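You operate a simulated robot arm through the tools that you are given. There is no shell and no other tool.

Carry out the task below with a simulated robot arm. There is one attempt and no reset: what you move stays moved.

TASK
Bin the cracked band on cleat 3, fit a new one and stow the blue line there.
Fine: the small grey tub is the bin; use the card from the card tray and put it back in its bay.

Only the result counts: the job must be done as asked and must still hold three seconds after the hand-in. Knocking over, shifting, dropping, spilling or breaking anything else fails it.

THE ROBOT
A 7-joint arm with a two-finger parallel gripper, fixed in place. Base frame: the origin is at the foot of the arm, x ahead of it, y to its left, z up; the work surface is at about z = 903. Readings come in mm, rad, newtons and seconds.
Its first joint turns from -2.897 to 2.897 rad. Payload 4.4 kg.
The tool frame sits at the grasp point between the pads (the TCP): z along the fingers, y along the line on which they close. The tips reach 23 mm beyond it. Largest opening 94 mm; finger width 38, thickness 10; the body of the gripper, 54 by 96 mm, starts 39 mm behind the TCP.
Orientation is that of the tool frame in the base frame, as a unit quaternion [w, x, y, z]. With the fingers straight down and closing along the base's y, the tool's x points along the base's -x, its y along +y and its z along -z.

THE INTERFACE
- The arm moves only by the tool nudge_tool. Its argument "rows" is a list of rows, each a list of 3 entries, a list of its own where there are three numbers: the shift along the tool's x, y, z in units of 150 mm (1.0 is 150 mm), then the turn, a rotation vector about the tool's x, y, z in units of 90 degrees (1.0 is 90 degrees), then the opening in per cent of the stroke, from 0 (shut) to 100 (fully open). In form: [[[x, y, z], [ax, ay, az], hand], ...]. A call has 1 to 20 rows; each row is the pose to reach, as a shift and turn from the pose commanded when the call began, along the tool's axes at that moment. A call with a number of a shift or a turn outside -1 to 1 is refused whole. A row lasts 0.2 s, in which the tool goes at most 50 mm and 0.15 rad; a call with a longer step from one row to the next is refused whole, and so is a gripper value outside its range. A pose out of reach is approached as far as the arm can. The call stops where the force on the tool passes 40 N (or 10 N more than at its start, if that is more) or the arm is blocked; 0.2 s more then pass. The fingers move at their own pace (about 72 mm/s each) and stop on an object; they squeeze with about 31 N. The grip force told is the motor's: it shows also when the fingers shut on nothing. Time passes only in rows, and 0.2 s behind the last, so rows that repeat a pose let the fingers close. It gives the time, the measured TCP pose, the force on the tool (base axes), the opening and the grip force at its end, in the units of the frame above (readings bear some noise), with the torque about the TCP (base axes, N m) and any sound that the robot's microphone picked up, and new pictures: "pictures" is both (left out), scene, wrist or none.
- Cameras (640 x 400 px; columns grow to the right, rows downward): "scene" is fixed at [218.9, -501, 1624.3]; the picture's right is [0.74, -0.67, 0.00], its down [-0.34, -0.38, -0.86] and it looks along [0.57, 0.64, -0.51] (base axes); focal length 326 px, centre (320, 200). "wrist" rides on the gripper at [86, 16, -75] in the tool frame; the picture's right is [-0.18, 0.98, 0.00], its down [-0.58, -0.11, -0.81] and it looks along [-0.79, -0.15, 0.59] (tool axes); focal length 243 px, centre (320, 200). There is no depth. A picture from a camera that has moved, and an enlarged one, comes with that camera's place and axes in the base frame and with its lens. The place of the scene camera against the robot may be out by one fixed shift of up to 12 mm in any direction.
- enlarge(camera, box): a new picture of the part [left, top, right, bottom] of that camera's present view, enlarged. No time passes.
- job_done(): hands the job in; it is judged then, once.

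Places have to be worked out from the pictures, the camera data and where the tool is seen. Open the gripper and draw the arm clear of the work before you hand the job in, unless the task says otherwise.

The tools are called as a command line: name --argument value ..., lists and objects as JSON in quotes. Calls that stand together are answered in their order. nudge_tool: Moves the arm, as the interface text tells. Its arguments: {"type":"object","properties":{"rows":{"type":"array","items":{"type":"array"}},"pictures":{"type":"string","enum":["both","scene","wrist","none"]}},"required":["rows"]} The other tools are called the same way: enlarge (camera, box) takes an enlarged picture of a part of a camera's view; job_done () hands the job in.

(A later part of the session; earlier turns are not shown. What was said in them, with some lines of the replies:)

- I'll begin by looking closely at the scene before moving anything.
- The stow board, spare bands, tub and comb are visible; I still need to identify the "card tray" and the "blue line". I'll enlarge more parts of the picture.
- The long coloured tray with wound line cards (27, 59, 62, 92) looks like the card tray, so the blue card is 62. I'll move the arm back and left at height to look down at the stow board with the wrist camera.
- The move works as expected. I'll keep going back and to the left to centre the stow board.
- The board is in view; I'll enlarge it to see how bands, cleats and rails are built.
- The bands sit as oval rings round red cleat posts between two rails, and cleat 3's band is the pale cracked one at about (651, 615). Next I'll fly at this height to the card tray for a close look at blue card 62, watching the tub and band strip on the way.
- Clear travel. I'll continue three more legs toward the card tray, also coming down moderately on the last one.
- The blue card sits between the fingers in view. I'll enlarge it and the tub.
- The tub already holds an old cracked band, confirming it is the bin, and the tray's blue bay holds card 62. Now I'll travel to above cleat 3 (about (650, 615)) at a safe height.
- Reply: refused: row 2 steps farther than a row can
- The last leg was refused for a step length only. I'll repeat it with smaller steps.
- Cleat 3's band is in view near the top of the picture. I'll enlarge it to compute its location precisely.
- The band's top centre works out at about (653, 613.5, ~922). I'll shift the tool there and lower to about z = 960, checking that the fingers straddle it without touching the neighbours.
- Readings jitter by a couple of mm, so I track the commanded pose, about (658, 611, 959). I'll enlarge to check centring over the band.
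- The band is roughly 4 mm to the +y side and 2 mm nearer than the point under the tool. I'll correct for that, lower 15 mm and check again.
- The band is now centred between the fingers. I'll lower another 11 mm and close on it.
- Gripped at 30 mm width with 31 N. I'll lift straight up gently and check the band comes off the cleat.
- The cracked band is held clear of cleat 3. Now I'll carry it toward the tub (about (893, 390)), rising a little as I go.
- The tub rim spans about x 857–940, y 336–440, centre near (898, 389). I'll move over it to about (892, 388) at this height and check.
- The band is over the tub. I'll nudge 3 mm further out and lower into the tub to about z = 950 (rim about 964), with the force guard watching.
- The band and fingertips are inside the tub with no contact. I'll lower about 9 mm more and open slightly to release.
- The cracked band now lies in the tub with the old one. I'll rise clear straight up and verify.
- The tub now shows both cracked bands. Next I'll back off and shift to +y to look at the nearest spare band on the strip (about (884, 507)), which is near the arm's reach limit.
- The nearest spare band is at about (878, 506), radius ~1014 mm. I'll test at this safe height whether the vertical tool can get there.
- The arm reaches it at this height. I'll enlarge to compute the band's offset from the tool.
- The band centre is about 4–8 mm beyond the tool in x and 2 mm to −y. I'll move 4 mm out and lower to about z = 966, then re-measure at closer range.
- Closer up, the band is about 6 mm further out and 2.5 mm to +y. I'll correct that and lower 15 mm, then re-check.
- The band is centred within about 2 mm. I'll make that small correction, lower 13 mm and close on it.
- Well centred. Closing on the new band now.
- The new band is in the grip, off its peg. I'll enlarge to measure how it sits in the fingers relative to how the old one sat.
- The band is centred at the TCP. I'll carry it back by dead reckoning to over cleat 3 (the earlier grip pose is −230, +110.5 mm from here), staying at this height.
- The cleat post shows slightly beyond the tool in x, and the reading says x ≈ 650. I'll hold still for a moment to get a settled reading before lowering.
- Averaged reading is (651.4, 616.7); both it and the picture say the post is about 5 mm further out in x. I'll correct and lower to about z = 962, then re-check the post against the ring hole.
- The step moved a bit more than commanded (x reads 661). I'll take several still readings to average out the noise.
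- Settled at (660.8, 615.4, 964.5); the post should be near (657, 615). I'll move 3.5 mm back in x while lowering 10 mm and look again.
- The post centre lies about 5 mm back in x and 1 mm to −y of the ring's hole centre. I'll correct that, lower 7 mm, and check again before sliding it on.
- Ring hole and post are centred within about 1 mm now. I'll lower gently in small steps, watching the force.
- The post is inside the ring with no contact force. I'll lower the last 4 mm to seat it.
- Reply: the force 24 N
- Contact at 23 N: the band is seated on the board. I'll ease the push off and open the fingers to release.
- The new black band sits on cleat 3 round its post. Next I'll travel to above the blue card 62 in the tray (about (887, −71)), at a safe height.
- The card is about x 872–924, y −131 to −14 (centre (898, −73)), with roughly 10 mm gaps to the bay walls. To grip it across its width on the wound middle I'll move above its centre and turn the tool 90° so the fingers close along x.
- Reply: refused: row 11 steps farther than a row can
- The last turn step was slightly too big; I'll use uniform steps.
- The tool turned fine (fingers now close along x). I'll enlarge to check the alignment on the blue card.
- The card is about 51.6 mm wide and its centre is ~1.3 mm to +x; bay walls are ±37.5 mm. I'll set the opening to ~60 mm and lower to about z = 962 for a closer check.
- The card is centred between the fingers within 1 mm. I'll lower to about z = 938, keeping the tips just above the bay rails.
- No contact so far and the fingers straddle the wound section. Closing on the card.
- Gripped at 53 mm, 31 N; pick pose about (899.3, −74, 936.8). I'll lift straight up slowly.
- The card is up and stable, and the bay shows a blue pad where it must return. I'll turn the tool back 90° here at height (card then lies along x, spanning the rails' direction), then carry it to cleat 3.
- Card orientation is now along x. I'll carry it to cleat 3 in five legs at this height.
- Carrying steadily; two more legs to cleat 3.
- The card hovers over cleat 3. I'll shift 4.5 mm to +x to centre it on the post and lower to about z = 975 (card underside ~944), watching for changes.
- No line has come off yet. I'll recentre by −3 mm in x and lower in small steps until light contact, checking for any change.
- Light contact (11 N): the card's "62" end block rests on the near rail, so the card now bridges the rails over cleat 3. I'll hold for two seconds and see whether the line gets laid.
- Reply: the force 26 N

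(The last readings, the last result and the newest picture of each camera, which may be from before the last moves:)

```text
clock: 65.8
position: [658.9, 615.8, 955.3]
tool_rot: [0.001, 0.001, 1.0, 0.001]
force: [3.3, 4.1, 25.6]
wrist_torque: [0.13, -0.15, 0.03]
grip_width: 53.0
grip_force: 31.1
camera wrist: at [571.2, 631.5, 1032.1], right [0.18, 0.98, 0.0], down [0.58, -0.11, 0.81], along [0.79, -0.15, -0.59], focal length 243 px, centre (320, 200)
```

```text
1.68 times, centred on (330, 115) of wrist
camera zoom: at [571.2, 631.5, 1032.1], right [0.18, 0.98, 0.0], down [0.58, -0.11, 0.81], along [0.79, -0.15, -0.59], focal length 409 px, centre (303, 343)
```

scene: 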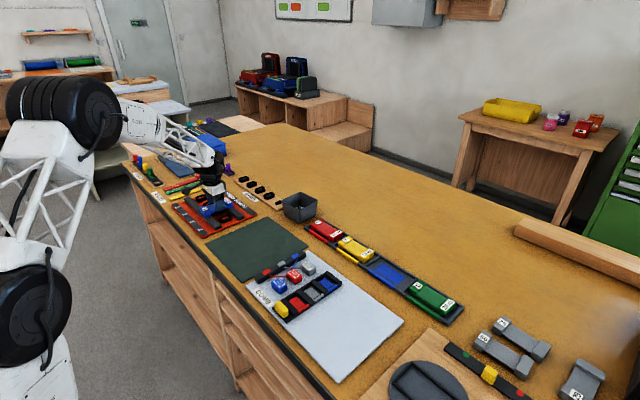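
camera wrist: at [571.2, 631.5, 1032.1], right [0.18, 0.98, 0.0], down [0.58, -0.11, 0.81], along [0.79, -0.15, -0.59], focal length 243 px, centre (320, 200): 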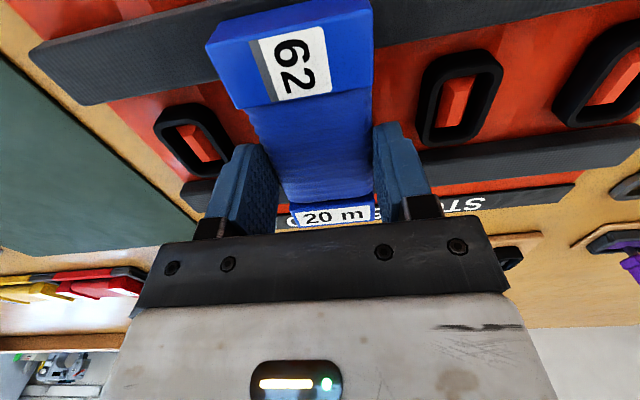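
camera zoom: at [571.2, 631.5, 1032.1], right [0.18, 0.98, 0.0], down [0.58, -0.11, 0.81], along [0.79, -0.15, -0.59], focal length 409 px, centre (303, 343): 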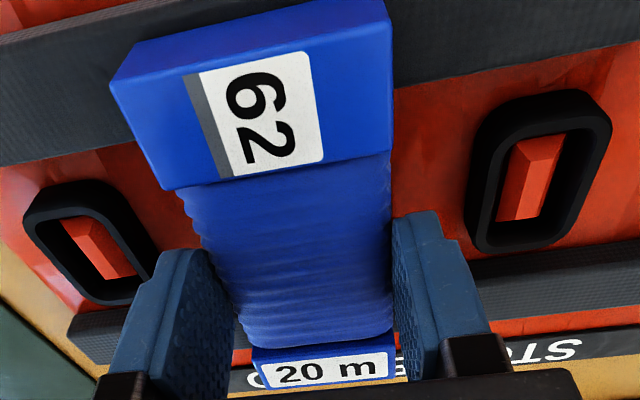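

Both ends now rest on the rails (26 N, balanced), still no sound. I'll lift straight up and see what cleat 3 looks like underneath.

nudge_tool --rows '[[[0, 0, -0.05], [0, 0, 0], 40], [[0, 0, -0.2], [0, 0, 0], 40], [[0, 0, -0.5], [0, 0, 0], 40], [[0, 0, -0.75], [0, 0, 0], 40]]' --pictures "both"

enlarge --camera "scene" --box '[170, 150, 282, 240]'

enlarge --camera "wrist" --box '[140, 0, 520, 230]'

```text
clock: 66.8
position: [657.5, 615.9, 1069.2]
tool_rot: [0.0, 0.0, 1.0, -0.001]
force: [0.2, 0.1, -1.5]
wrist_torque: [0.0, 0.0, 0.0]
grip_width: 53.2
grip_force: 30.6
camera wrist: at [571.3, 632.6, 1144.4], right [0.18, 0.98, 0.0], down [0.58, -0.11, 0.81], along [0.79, -0.15, -0.59], focal length 243 px, centre (320, 200)
```

scene: 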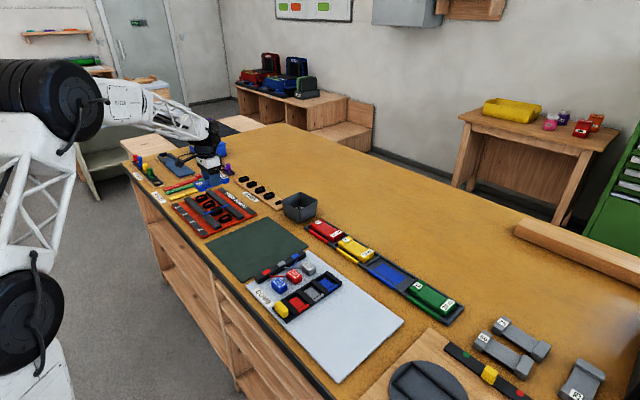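
wrist: 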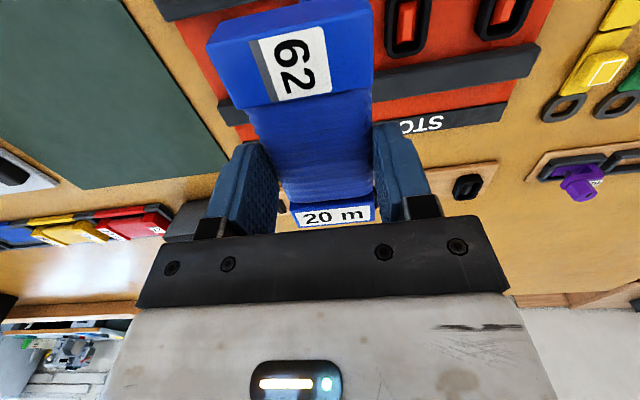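

```text
4.44 times, centred on (226, 195) of scene
camera zoom: at [218.9, -501.0, 1624.3], right [0.74, -0.67, 0.0], down [-0.34, -0.38, -0.86], along [0.57, 0.64, -0.51], focal length 1448 px, centre (738, 222)
```

zoom: 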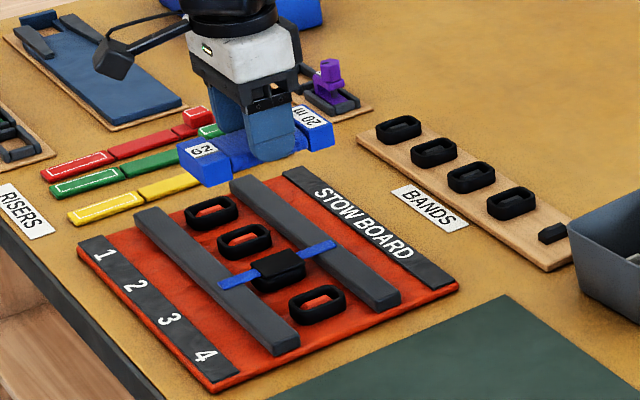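

```text
1.68 times, centred on (330, 115) of wrist
camera zoom: at [571.3, 632.6, 1144.4], right [0.18, 0.98, 0.0], down [0.58, -0.11, 0.81], along [0.79, -0.15, -0.59], focal length 409 px, centre (303, 343)
```

zoom: 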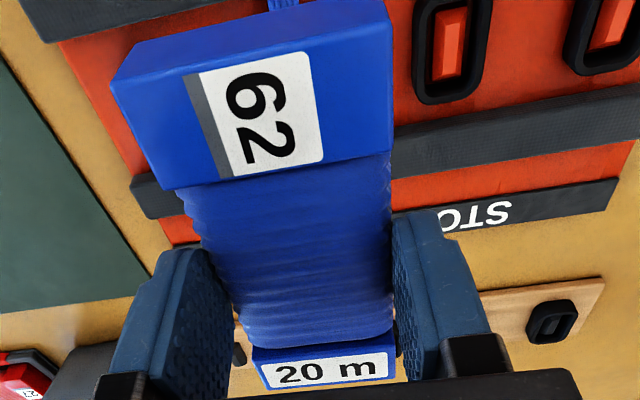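

The blue line now lies across the rails at cleat 3, with the new band over it. Zooming in to confirm.

enlarge --camera "scene" --box '[200, 190, 264, 230]'

```text
10.00 times, centred on (232, 210) of scene
camera zoom: at [218.9, -501.0, 1624.3], right [0.74, -0.67, 0.0], down [-0.34, -0.38, -0.86], along [0.57, 0.64, -0.51], focal length 3258 px, centre (1200, 100)
```

zoom: 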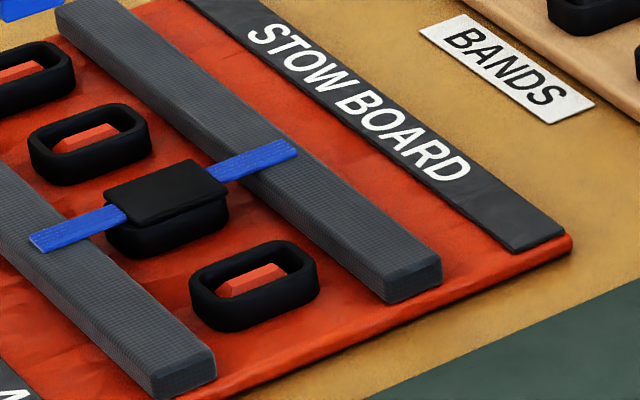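

Cleat 3 shows the band strapped over the blue line. Now I'll carry the card back toward its bay in five legs at this height.

nudge_tool --rows '[[[-0.107, -0.306, 0], [0, 0, 0], 40], [[-0.214, -0.612, 0], [0, 0, 0], 40], [[-0.321, -0.918, 0], [0, 0, 0], 40]]' --pictures "none"

nudge_tool --rows '[[[-0.107, -0.306, 0], [0, 0, 0], 40], [[-0.214, -0.612, 0], [0, 0, 0], 40], [[-0.321, -0.918, 0], [0, 0, 0], 40]]' --pictures "none"

nudge_tool --rows '[[[-0.107, -0.306, 0], [0, 0, 0], 40], [[-0.214, -0.612, 0], [0, 0, 0], 40], [[-0.321, -0.918, 0], [0, 0, 0], 40]]' --pictures "none"

nudge_tool --rows '[[[-0.107, -0.306, 0], [0, 0, 0], 40], [[-0.214, -0.612, 0], [0, 0, 0], 40], [[-0.321, -0.918, 0], [0, 0, 0], 40]]' --pictures "none"

nudge_tool --rows '[[[-0.107, -0.306, 0], [0, 0, 0], 40], [[-0.214, -0.612, 0], [0, 0, 0], 40], [[-0.321, -0.918, 0], [0, 0, 0], 40], [[-0.321, -0.918, 0], [0, 0, 0], 40]]' --pictures "both"

```text
clock: 67.6
position: [703.4, 478.1, 1065.6]
tool_rot: [0.0, 0.0, 1.0, 0.0]
force: [0.8, 0.0, -1.1]
wrist_torque: [0.05, 0.01, 0.01]
grip_width: 53.0
grip_force: 30.8
```

```text
clock: 68.4
position: [749.9, 334.7, 1069.1]
tool_rot: [0.001, 0.0, 1.0, 0.0]
force: [0.4, -0.6, -0.2]
wrist_torque: [0.04, 0.01, 0.0]
grip_width: 53.2
grip_force: 31.0
```

```text
clock: 69.2
position: [799.0, 199.9, 1069.5]
tool_rot: [0.001, 0.0, 1.0, -0.001]
force: [-1.1, -0.2, -0.6]
wrist_torque: [0.01, 0.03, 0.01]
grip_width: 52.9
grip_force: 31.3
```

```text
clock: 70.0
position: [848.5, 61.5, 1066.8]
tool_rot: [0.0, 0.0, 1.0, 0.0]
force: [0.4, -0.2, -0.9]
wrist_torque: [0.02, 0.02, -0.03]
grip_width: 53.2
grip_force: 30.8
```

```text
clock: 71.0
position: [896.6, -73.6, 1064.5]
tool_rot: [0.001, -0.001, 1.0, -0.001]
force: [0.6, 0.2, -0.6]
wrist_torque: [-0.02, -0.01, 0.05]
grip_width: 53.3
grip_force: 30.9
camera wrist: at [809.4, -57.2, 1138.5], right [0.18, 0.98, 0.0], down [0.58, -0.11, 0.81], along [0.79, -0.15, -0.59], focal length 243 px, centre (320, 200)
```

scene: 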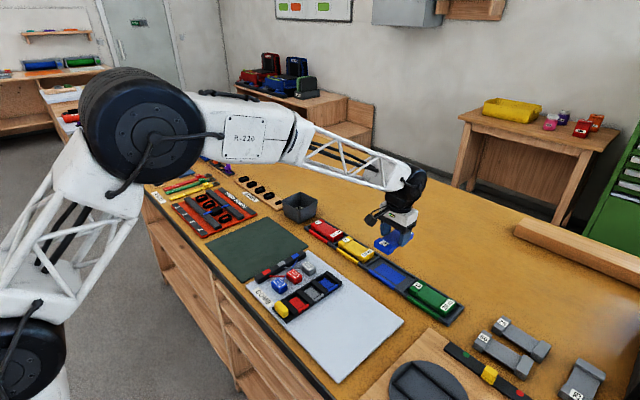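
wrist: 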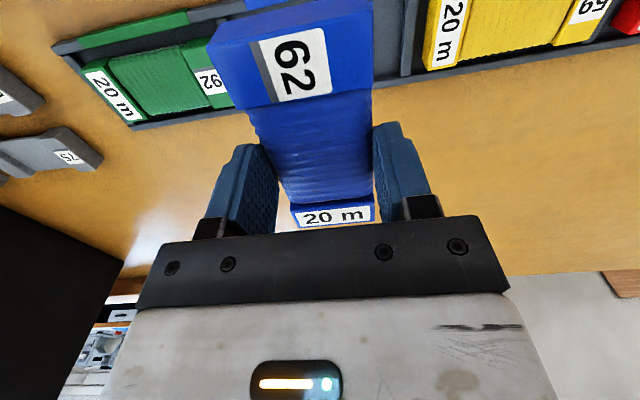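

The card still sits the same way in the fingers. I'll turn the tool +90° again so the card lines up with its bay.

nudge_tool --rows '[[[0, 0, 0], [0, 0, 0.091], 40], [[0, 0, 0], [0, 0, 0.182], 40], [[0, 0, 0], [0, 0, 0.273], 40], [[0, 0, 0], [0, 0, 0.364], 40], [[0, 0, 0], [0, 0, 0.455], 40], [[0, 0, 0], [0, 0, 0.546], 40], [[0, 0, 0], [0, 0, 0.637], 40], [[0, 0, 0], [0, 0, 0.728], 40], [[0, 0, 0], [0, 0, 0.819], 40], [[0, 0, 0], [0, 0, 0.91], 40], [[0, 0, 0], [0, 0, 1.0], 40], [[0, 0, 0], [0, 0, 1.0], 40]]' --pictures "both"

nudge_tool --rows '[[[0, 0, 0], [0, 0, 0], 40]]' --pictures "none"

nudge_tool --rows '[[[0, 0, 0], [0, 0, 0], 40]]' --pictures "none"

enlarge --camera "wrist" --box '[180, 0, 460, 220]'

enlarge --camera "scene" --box '[340, 200, 452, 300]'

```text
clock: 73.6
position: [897.0, -75.2, 1069.0]
tool_rot: [0.001, 0.707, 0.707, 0.0]
force: [0.2, 0.1, -0.5]
wrist_torque: [-0.03, 0.02, 0.01]
grip_width: 53.1
grip_force: 31.4
camera wrist: at [913.1, 12.5, 1144.9], right [0.98, -0.19, 0.0], down [-0.11, -0.58, 0.81], along [-0.15, -0.79, -0.59], focal length 243 px, centre (320, 200)
```

scene: 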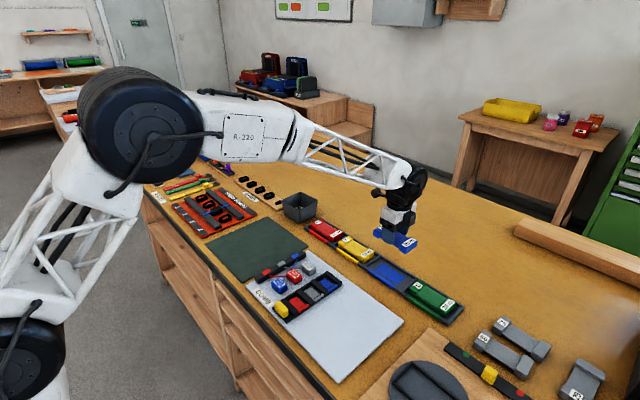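
wrist: 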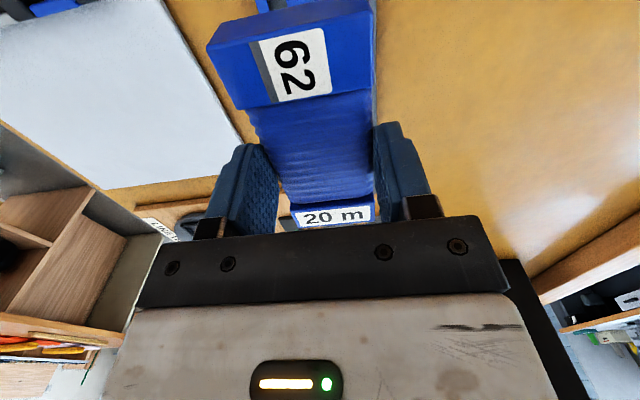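

```text
clock: 74.0
position: [897.0, -74.8, 1068.6]
tool_rot: [0.0, 0.707, 0.707, 0.0]
force: [-0.4, 0.1, -1.1]
wrist_torque: [-0.03, 0.01, -0.01]
grip_width: 53.2
grip_force: 31.1
```

```text
clock: 74.4
position: [896.8, -75.2, 1069.9]
tool_rot: [0.001, 0.708, 0.707, 0.0]
force: [-0.3, 0.4, -1.8]
wrist_torque: [0.01, -0.02, -0.04]
grip_width: 53.1
grip_force: 31.1
```

```text
1.82 times, centred on (320, 110) of wrist
camera zoom: at [913.0, 12.5, 1144.8], right [0.98, -0.18, 0.0], down [-0.11, -0.58, 0.81], along [-0.15, -0.79, -0.59], focal length 441 px, centre (320, 364)
```

zoom: 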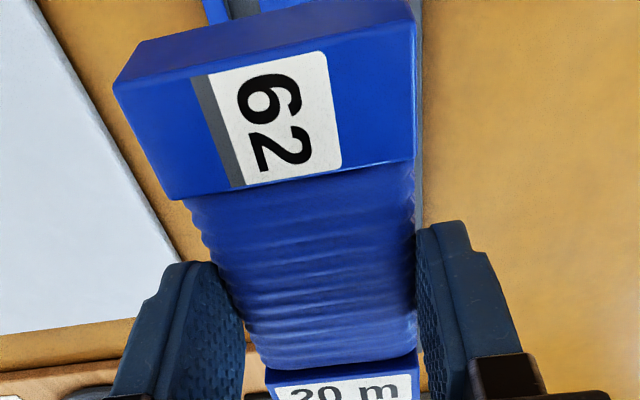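

```text
4.00 times, centred on (396, 250) of scene
camera zoom: at [218.9, -501.0, 1624.3], right [0.74, -0.67, 0.0], down [-0.34, -0.38, -0.86], along [0.57, 0.64, -0.51], focal length 1303 px, centre (16, 0)
```

zoom: 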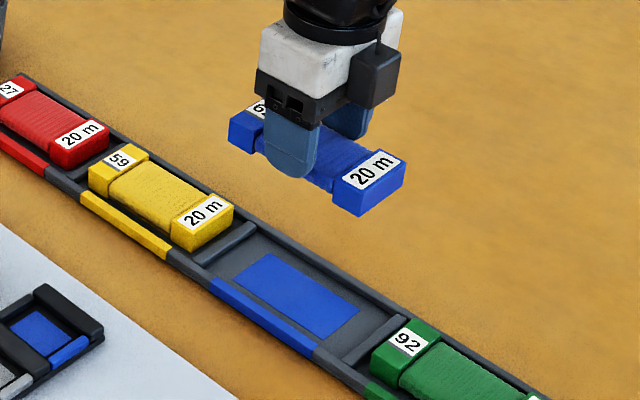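

The card is level in the grip; I need about +2.4 mm in x and +1.2 mm in y versus the pick pose. I'll lower to about z = 975 with that correction and re-read.

nudge_tool --rows '[[[0.008, 0.016, 0.2], [0, 0, 0], 40], [[0.008, 0.016, 0.4], [0, 0, 0], 40], [[0.008, 0.016, 0.6], [0, 0, 0], 40], [[0.008, 0.016, 0.63], [0, 0, 0], 40]]' --pictures "both"

nudge_tool --rows '[[[0, 0, 0], [0, 0, 0], 40]]' --pictures "none"

nudge_tool --rows '[[[0, 0, 0], [0, 0, 0], 40]]' --pictures "none"

enlarge --camera "wrist" --box '[180, 0, 460, 220]'

enlarge --camera "scene" --box '[340, 220, 436, 300]'

```text
clock: 75.4
position: [900.0, -73.0, 972.1]
tool_rot: [0.0, 0.706, 0.708, 0.0]
force: [0.4, 0.8, -1.4]
wrist_torque: [-0.01, 0.01, -0.04]
grip_width: 53.4
grip_force: 31.2
camera wrist: at [914.8, 13.3, 1048.1], right [0.98, -0.18, 0.0], down [-0.11, -0.58, 0.81], along [-0.15, -0.79, -0.59], focal length 243 px, centre (320, 200)
```

scene: 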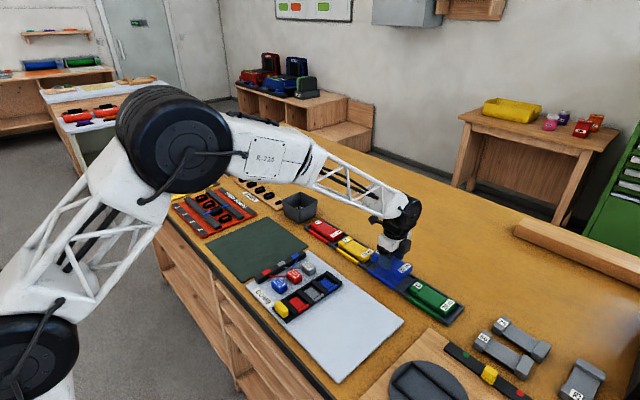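
wrist: 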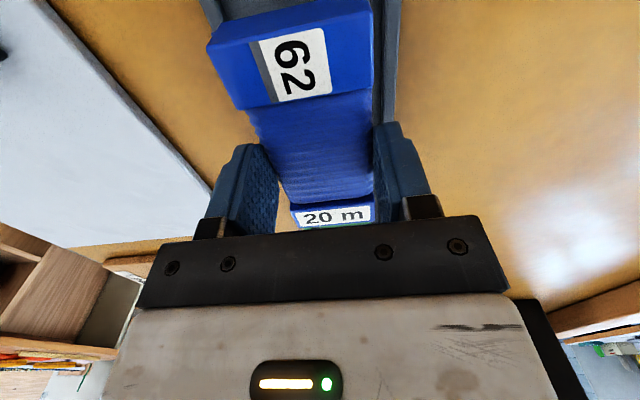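

```text
clock: 75.8
position: [898.8, -73.4, 972.6]
tool_rot: [0.0, 0.707, 0.707, 0.0]
force: [-0.3, 0.0, -0.5]
wrist_torque: [-0.02, -0.03, 0.02]
grip_width: 53.1
grip_force: 31.5
```

```text
clock: 76.2
position: [899.7, -72.1, 972.8]
tool_rot: [0.0, 0.707, 0.708, 0.001]
force: [0.7, -0.3, -0.8]
wrist_torque: [-0.02, 0.0, -0.02]
grip_width: 52.9
grip_force: 30.9
```

```text
1.82 times, centred on (320, 110) of wrist
camera zoom: at [914.8, 13.3, 1048.3], right [0.98, -0.18, 0.0], down [-0.11, -0.58, 0.81], along [-0.15, -0.79, -0.59], focal length 441 px, centre (320, 364)
```

zoom: 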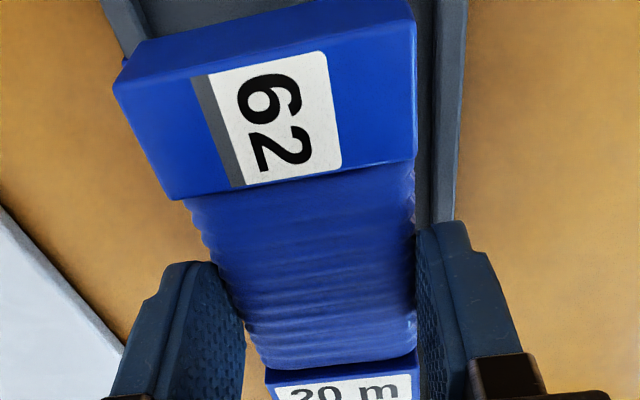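

```text
5.00 times, centred on (388, 260) of scene
camera zoom: at [218.9, -501.0, 1624.3], right [0.74, -0.67, 0.0], down [-0.34, -0.38, -0.86], along [0.57, 0.64, -0.51], focal length 1629 px, centre (-20, -100)
```

zoom: 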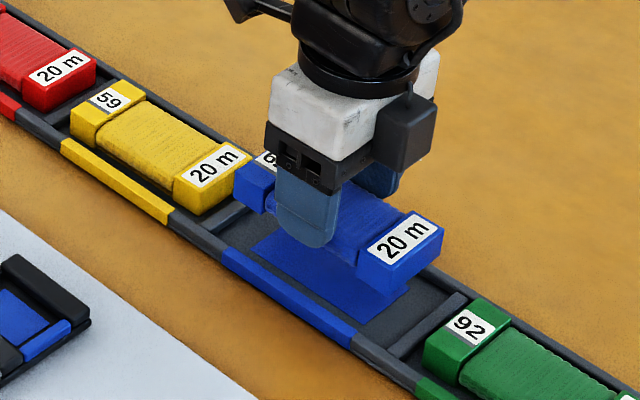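

At (899.5, −72.8, 972.5) the card is above its pad. I'll lower 32 mm with a 1 mm y correction.

nudge_tool --rows '[[[-0.007, 0, 0.08], [0, 0, 0], 40], [[-0.007, 0, 0.16], [0, 0, 0], 40], [[-0.007, 0, 0.215], [0, 0, 0], 40], [[-0.007, 0, 0.215], [0, 0, 0], 40]]' --pictures "both"

nudge_tool --rows '[[[0, 0, 0], [0, 0, 0], 40]]' --pictures "none"

enlarge --camera "scene" --box '[340, 220, 436, 300]'

enlarge --camera "wrist" --box '[180, 0, 460, 220]'

```text
clock: 77.2
position: [899.6, -74.2, 942.0]
tool_rot: [0.0, 0.707, 0.707, 0.001]
force: [-0.3, 0.5, -0.8]
wrist_torque: [-0.01, -0.01, -0.04]
grip_width: 53.0
grip_force: 31.0
camera wrist: at [915.7, 12.2, 1016.6], right [0.98, -0.18, 0.0], down [-0.11, -0.58, 0.81], along [-0.15, -0.79, -0.59], focal length 243 px, centre (320, 200)
```

scene: 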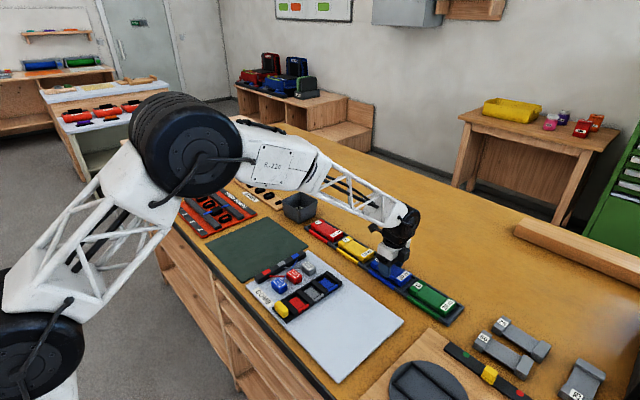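
wrist: 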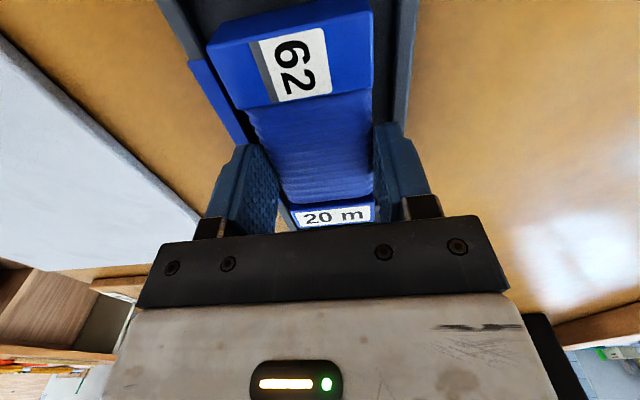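

```text
clock: 77.6
position: [899.4, -74.8, 941.8]
tool_rot: [0.0, 0.707, 0.707, 0.002]
force: [0.2, 0.2, -0.6]
wrist_torque: [-0.01, -0.06, 0.01]
grip_width: 53.1
grip_force: 31.3
```

```text
5.00 times, centred on (388, 260) of scene
camera zoom: at [218.9, -501.0, 1624.3], right [0.74, -0.67, 0.0], down [-0.34, -0.38, -0.86], along [0.57, 0.64, -0.51], focal length 1629 px, centre (-20, -100)
```

zoom: 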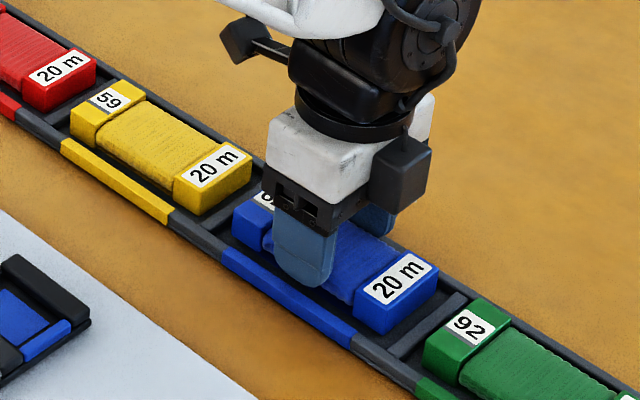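

```text
1.82 times, centred on (320, 110) of wrist
camera zoom: at [915.7, 12.3, 1016.7], right [0.98, -0.18, 0.0], down [-0.11, -0.58, 0.81], along [-0.15, -0.79, -0.59], focal length 441 px, centre (320, 364)
```

zoom: 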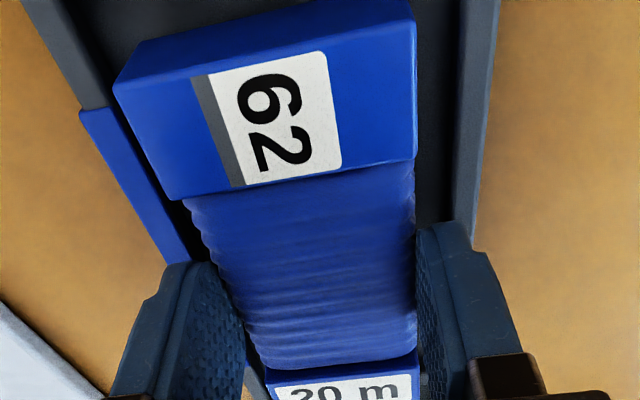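

Aligned at (899.5, −74.5, 942). I'll lower the last ~5 mm gently to touch the bay floor.

nudge_tool --rows '[[[0, 0, 0.015], [0, 0, 0], 40], [[0, 0, 0.03], [0, 0, 0], 40], [[0, 0, 0.036], [0, 0, 0], 40], [[0, 0, 0.036], [0, 0, 0], 40]]' --pictures "none"

```text
clock: 78.6
position: [900.4, -73.7, 936.1]
tool_rot: [0.001, 0.707, 0.707, 0.001]
force: [2.0, 1.0, 6.4]
wrist_torque: [-0.31, 0.08, 0.1]
grip_width: 53.1
grip_force: 30.7
```

Touching the floor (6 N at z = 936). I'll ease up half a millimetre's worth of push, open just enough to release, and rise straight up.

nudge_tool --rows '[[[0, 0, 0], [0, 0, 0], 57], [[0, 0, 0], [0, 0, 0], 61], [[0, 0, -0.005], [0, 0, 0], 63], [[0, 0, -0.005], [0, 0, 0], 63]]' --pictures "both"

enlarge --camera "wrist" --box '[180, 0, 460, 220]'

enlarge --camera "scene" --box '[340, 220, 436, 300]'

```text
clock: 79.6
position: [899.4, -74.5, 937.1]
tool_rot: [0.001, 0.706, 0.708, 0.0]
force: [-0.9, -0.7, 0.8]
wrist_torque: [-0.03, 0.0, 0.03]
grip_width: 59.2
grip_force: 0.0
camera wrist: at [915.3, 12.5, 1012.4], right [0.98, -0.18, 0.0], down [-0.11, -0.58, 0.81], along [-0.15, -0.79, -0.59], focal length 243 px, centre (320, 200)
```

scene: 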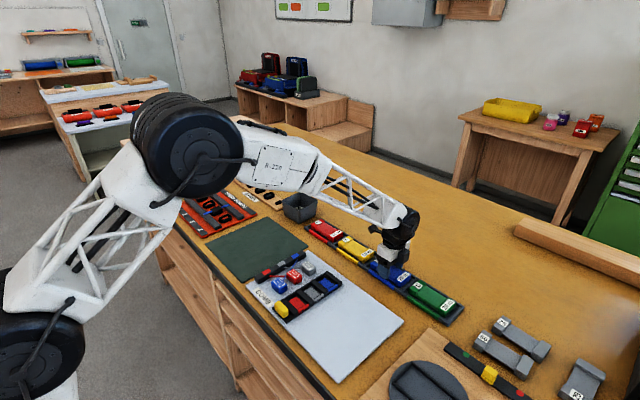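
wrist: 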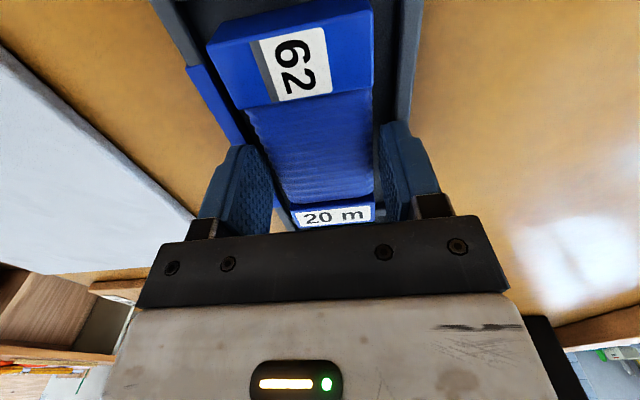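

```text
1.82 times, centred on (320, 110) of wrist
camera zoom: at [915.3, 12.5, 1012.4], right [0.98, -0.18, 0.0], down [-0.11, -0.58, 0.81], along [-0.15, -0.79, -0.59], focal length 441 px, centre (320, 364)
```

zoom: 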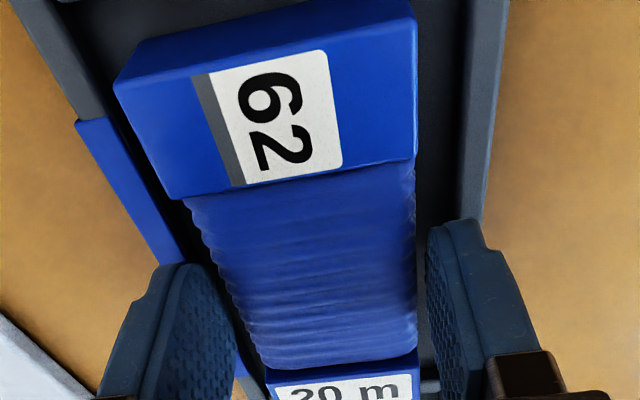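

```text
5.00 times, centred on (388, 260) of scene
camera zoom: at [218.9, -501.0, 1624.3], right [0.74, -0.67, 0.0], down [-0.34, -0.38, -0.86], along [0.57, 0.64, -0.51], focal length 1629 px, centre (-20, -100)
```

zoom: 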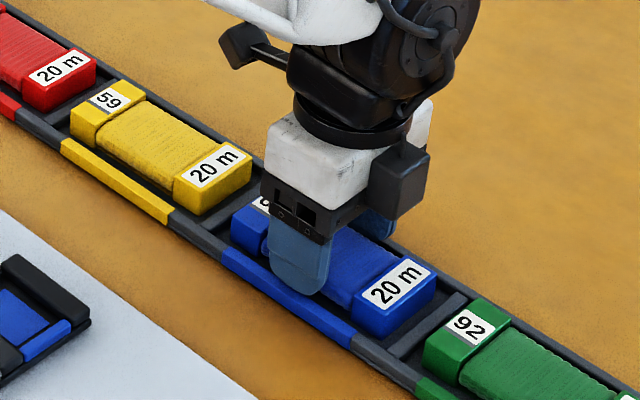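

The card is released and resting in its bay with both fingers clear. I'll rise straight up and re-check everything.

nudge_tool --rows '[[[0, 0, -0.05], [0, 0, 0], 64], [[0, 0, -0.15], [0, 0, 0], 64], [[0, 0, -0.35], [0, 0, 0], 64], [[0, 0, -0.65], [0, 0, 0], 64], [[0, 0, -0.95], [0, 0, 0], 80]]' --pictures "both"

enlarge --camera "scene" --box '[340, 220, 452, 310]'

enlarge --camera "scene" --box '[170, 170, 330, 270]'

enlarge --camera "wrist" --box '[240, 0, 400, 120]'

```text
clock: 80.8
position: [899.1, -73.3, 1077.6]
tool_rot: [0.0, 0.707, 0.707, 0.0]
force: [0.7, -1.1, -0.4]
wrist_torque: [-0.05, -0.01, 0.0]
grip_width: 75.0
grip_force: 0.1
camera wrist: at [915.4, 13.4, 1154.3], right [0.98, -0.18, 0.0], down [-0.11, -0.58, 0.81], along [-0.15, -0.79, -0.59], focal length 243 px, centre (320, 200)
```

scene: 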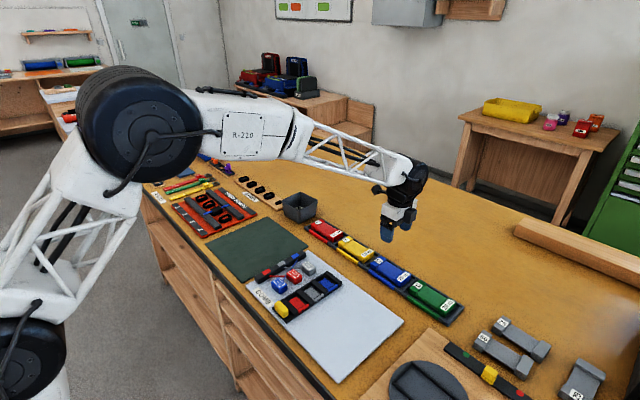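
wrist: 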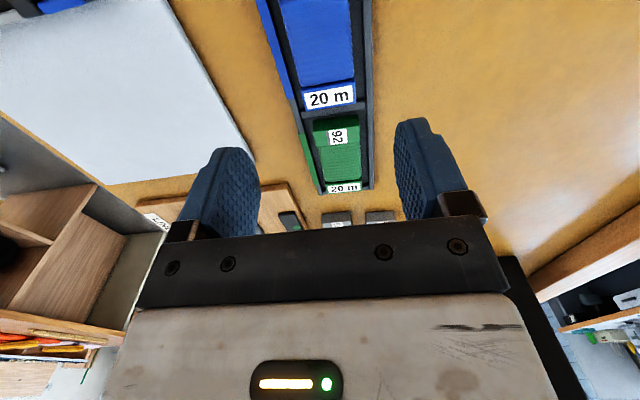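

```text
4.44 times, centred on (396, 265) of scene
camera zoom: at [218.9, -501.0, 1624.3], right [0.74, -0.67, 0.0], down [-0.34, -0.38, -0.86], along [0.57, 0.64, -0.51], focal length 1448 px, centre (-18, -89)
```

zoom: 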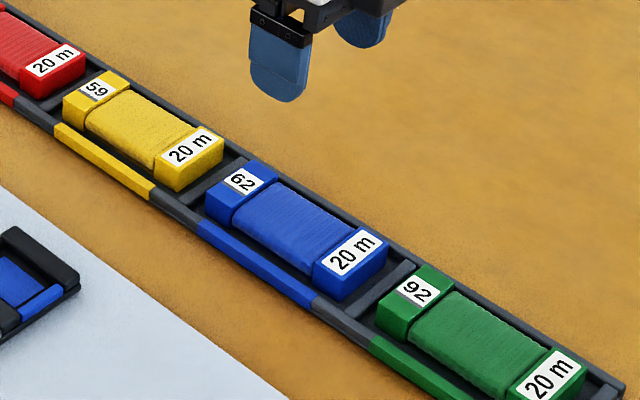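

```text
4.00 times, centred on (250, 220) of scene
camera zoom: at [218.9, -501.0, 1624.3], right [0.74, -0.67, 0.0], down [-0.34, -0.38, -0.86], along [0.57, 0.64, -0.51], focal length 1303 px, centre (600, 120)
```

zoom: 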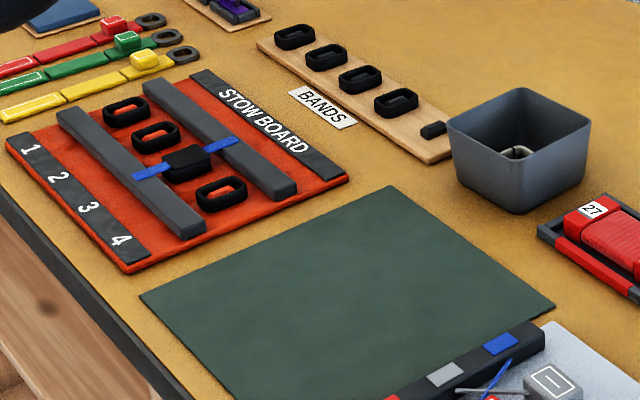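

```text
3.33 times, centred on (320, 60) of wrist
camera zoom: at [915.4, 13.4, 1154.3], right [0.98, -0.18, 0.0], down [-0.11, -0.58, 0.81], along [-0.15, -0.79, -0.59], focal length 809 px, centre (320, 667)
```

zoom: 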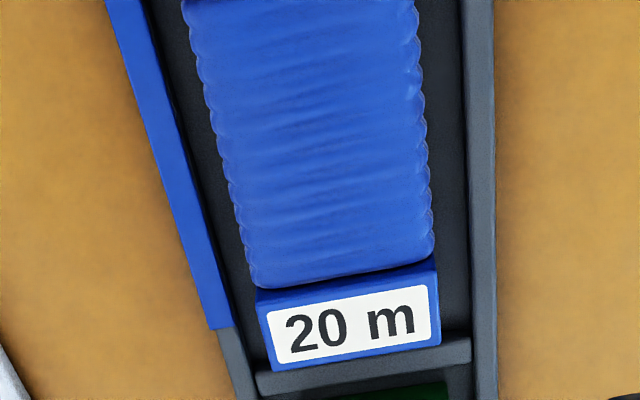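

Card 62 lies flat in its blue bay, the blue line is banded at cleat 3 and the tub holds the cracked band. I'll draw the arm up and back, clear of the work, with the gripper open.

nudge_tool --rows '[[[0, 0, -0.3], [0, 0, 0], 100], [[0, -0.1, -0.6], [0, 0, 0], 100], [[0, -0.3, -0.8], [0, 0, 0], 100], [[0, -0.55, -0.95], [0, 0, 0], 100], [[0, -0.55, -0.95], [0, 0, 0], 100], [[0, -0.55, -0.95], [0, 0, 0], 100]]' --pictures "both"

enlarge --camera "scene" --box '[200, 180, 280, 230]'

enlarge --camera "scene" --box '[300, 200, 480, 330]'

enlarge --camera "scene" --box '[120, 120, 280, 220]'

```text
clock: 82.2
position: [814.1, -73.8, 1222.0]
tool_rot: [0.001, 0.707, 0.707, 0.001]
force: [0.8, 0.4, 0.5]
wrist_torque: [0.01, 0.02, 0.03]
grip_width: 94.1
grip_force: 0.0
camera wrist: at [830.9, 13.7, 1297.9], right [0.98, -0.18, 0.0], down [-0.11, -0.58, 0.81], along [-0.15, -0.79, -0.59], focal length 243 px, centre (320, 200)
```

scene: 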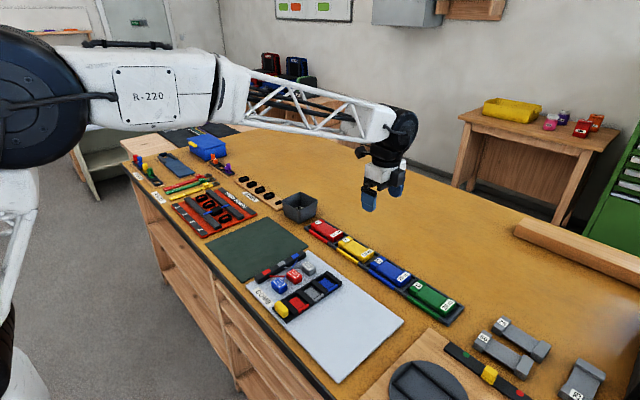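
wrist: 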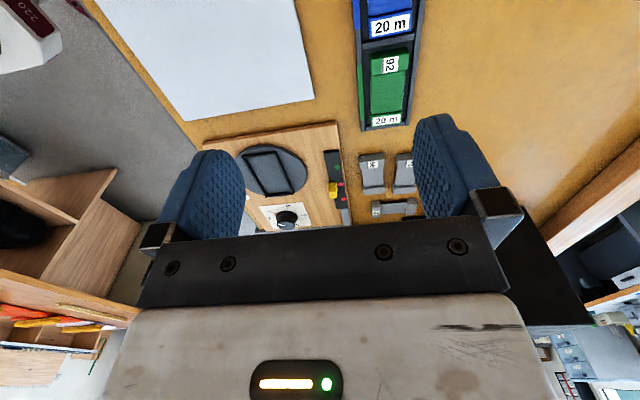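

```text
8.00 times, centred on (240, 205) of scene
camera zoom: at [218.9, -501.0, 1624.3], right [0.74, -0.67, 0.0], down [-0.34, -0.38, -0.86], along [0.57, 0.64, -0.51], focal length 2606 px, centre (960, 160)
```

zoom: 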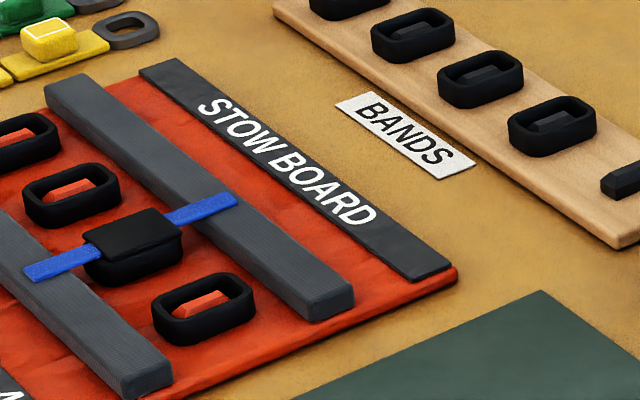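

```text
3.08 times, centred on (390, 265) of scene
camera zoom: at [218.9, -501.0, 1624.3], right [0.74, -0.67, 0.0], down [-0.34, -0.38, -0.86], along [0.57, 0.64, -0.51], focal length 1002 px, centre (105, 0)
```

zoom: 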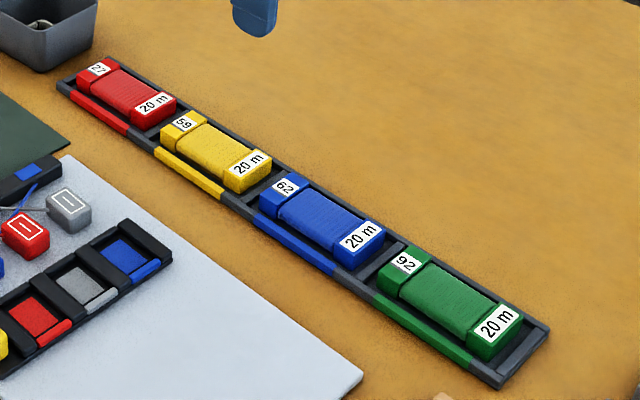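

```text
4.00 times, centred on (200, 170) of scene
camera zoom: at [218.9, -501.0, 1624.3], right [0.74, -0.67, 0.0], down [-0.34, -0.38, -0.86], along [0.57, 0.64, -0.51], focal length 1303 px, centre (800, 320)
```

zoom: 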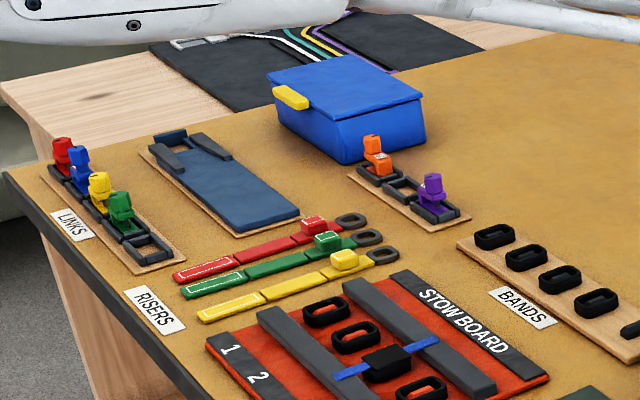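

Everything checks out in the last pictures. The cracked band is in the grey tub and the new band is strapped over the blue line at cleat 3. Card 62 is flat in its blue bay, nothing else looks moved, and the arm is clear with the gripper open. Handing in now.

job_done

```text
The job is handed in.
```

The job is done and handed in; the result of the check hasn't come back to me. In the last pictures before hand-in:

- **Cracked band:** it is in the small grey tub, on top of the old one that was already there.
- **New band:** I took the spare nearest the tub, and it now sits on cleat 3.
- **Blue line:** it lies across both rails at cleat 3 with the new band strapped over it.
- **Card:** I used blue card 62 from the card tray and put it back flat in its blue bay.

Nothing else looked moved. The arm is clear of the work with the gripper open.
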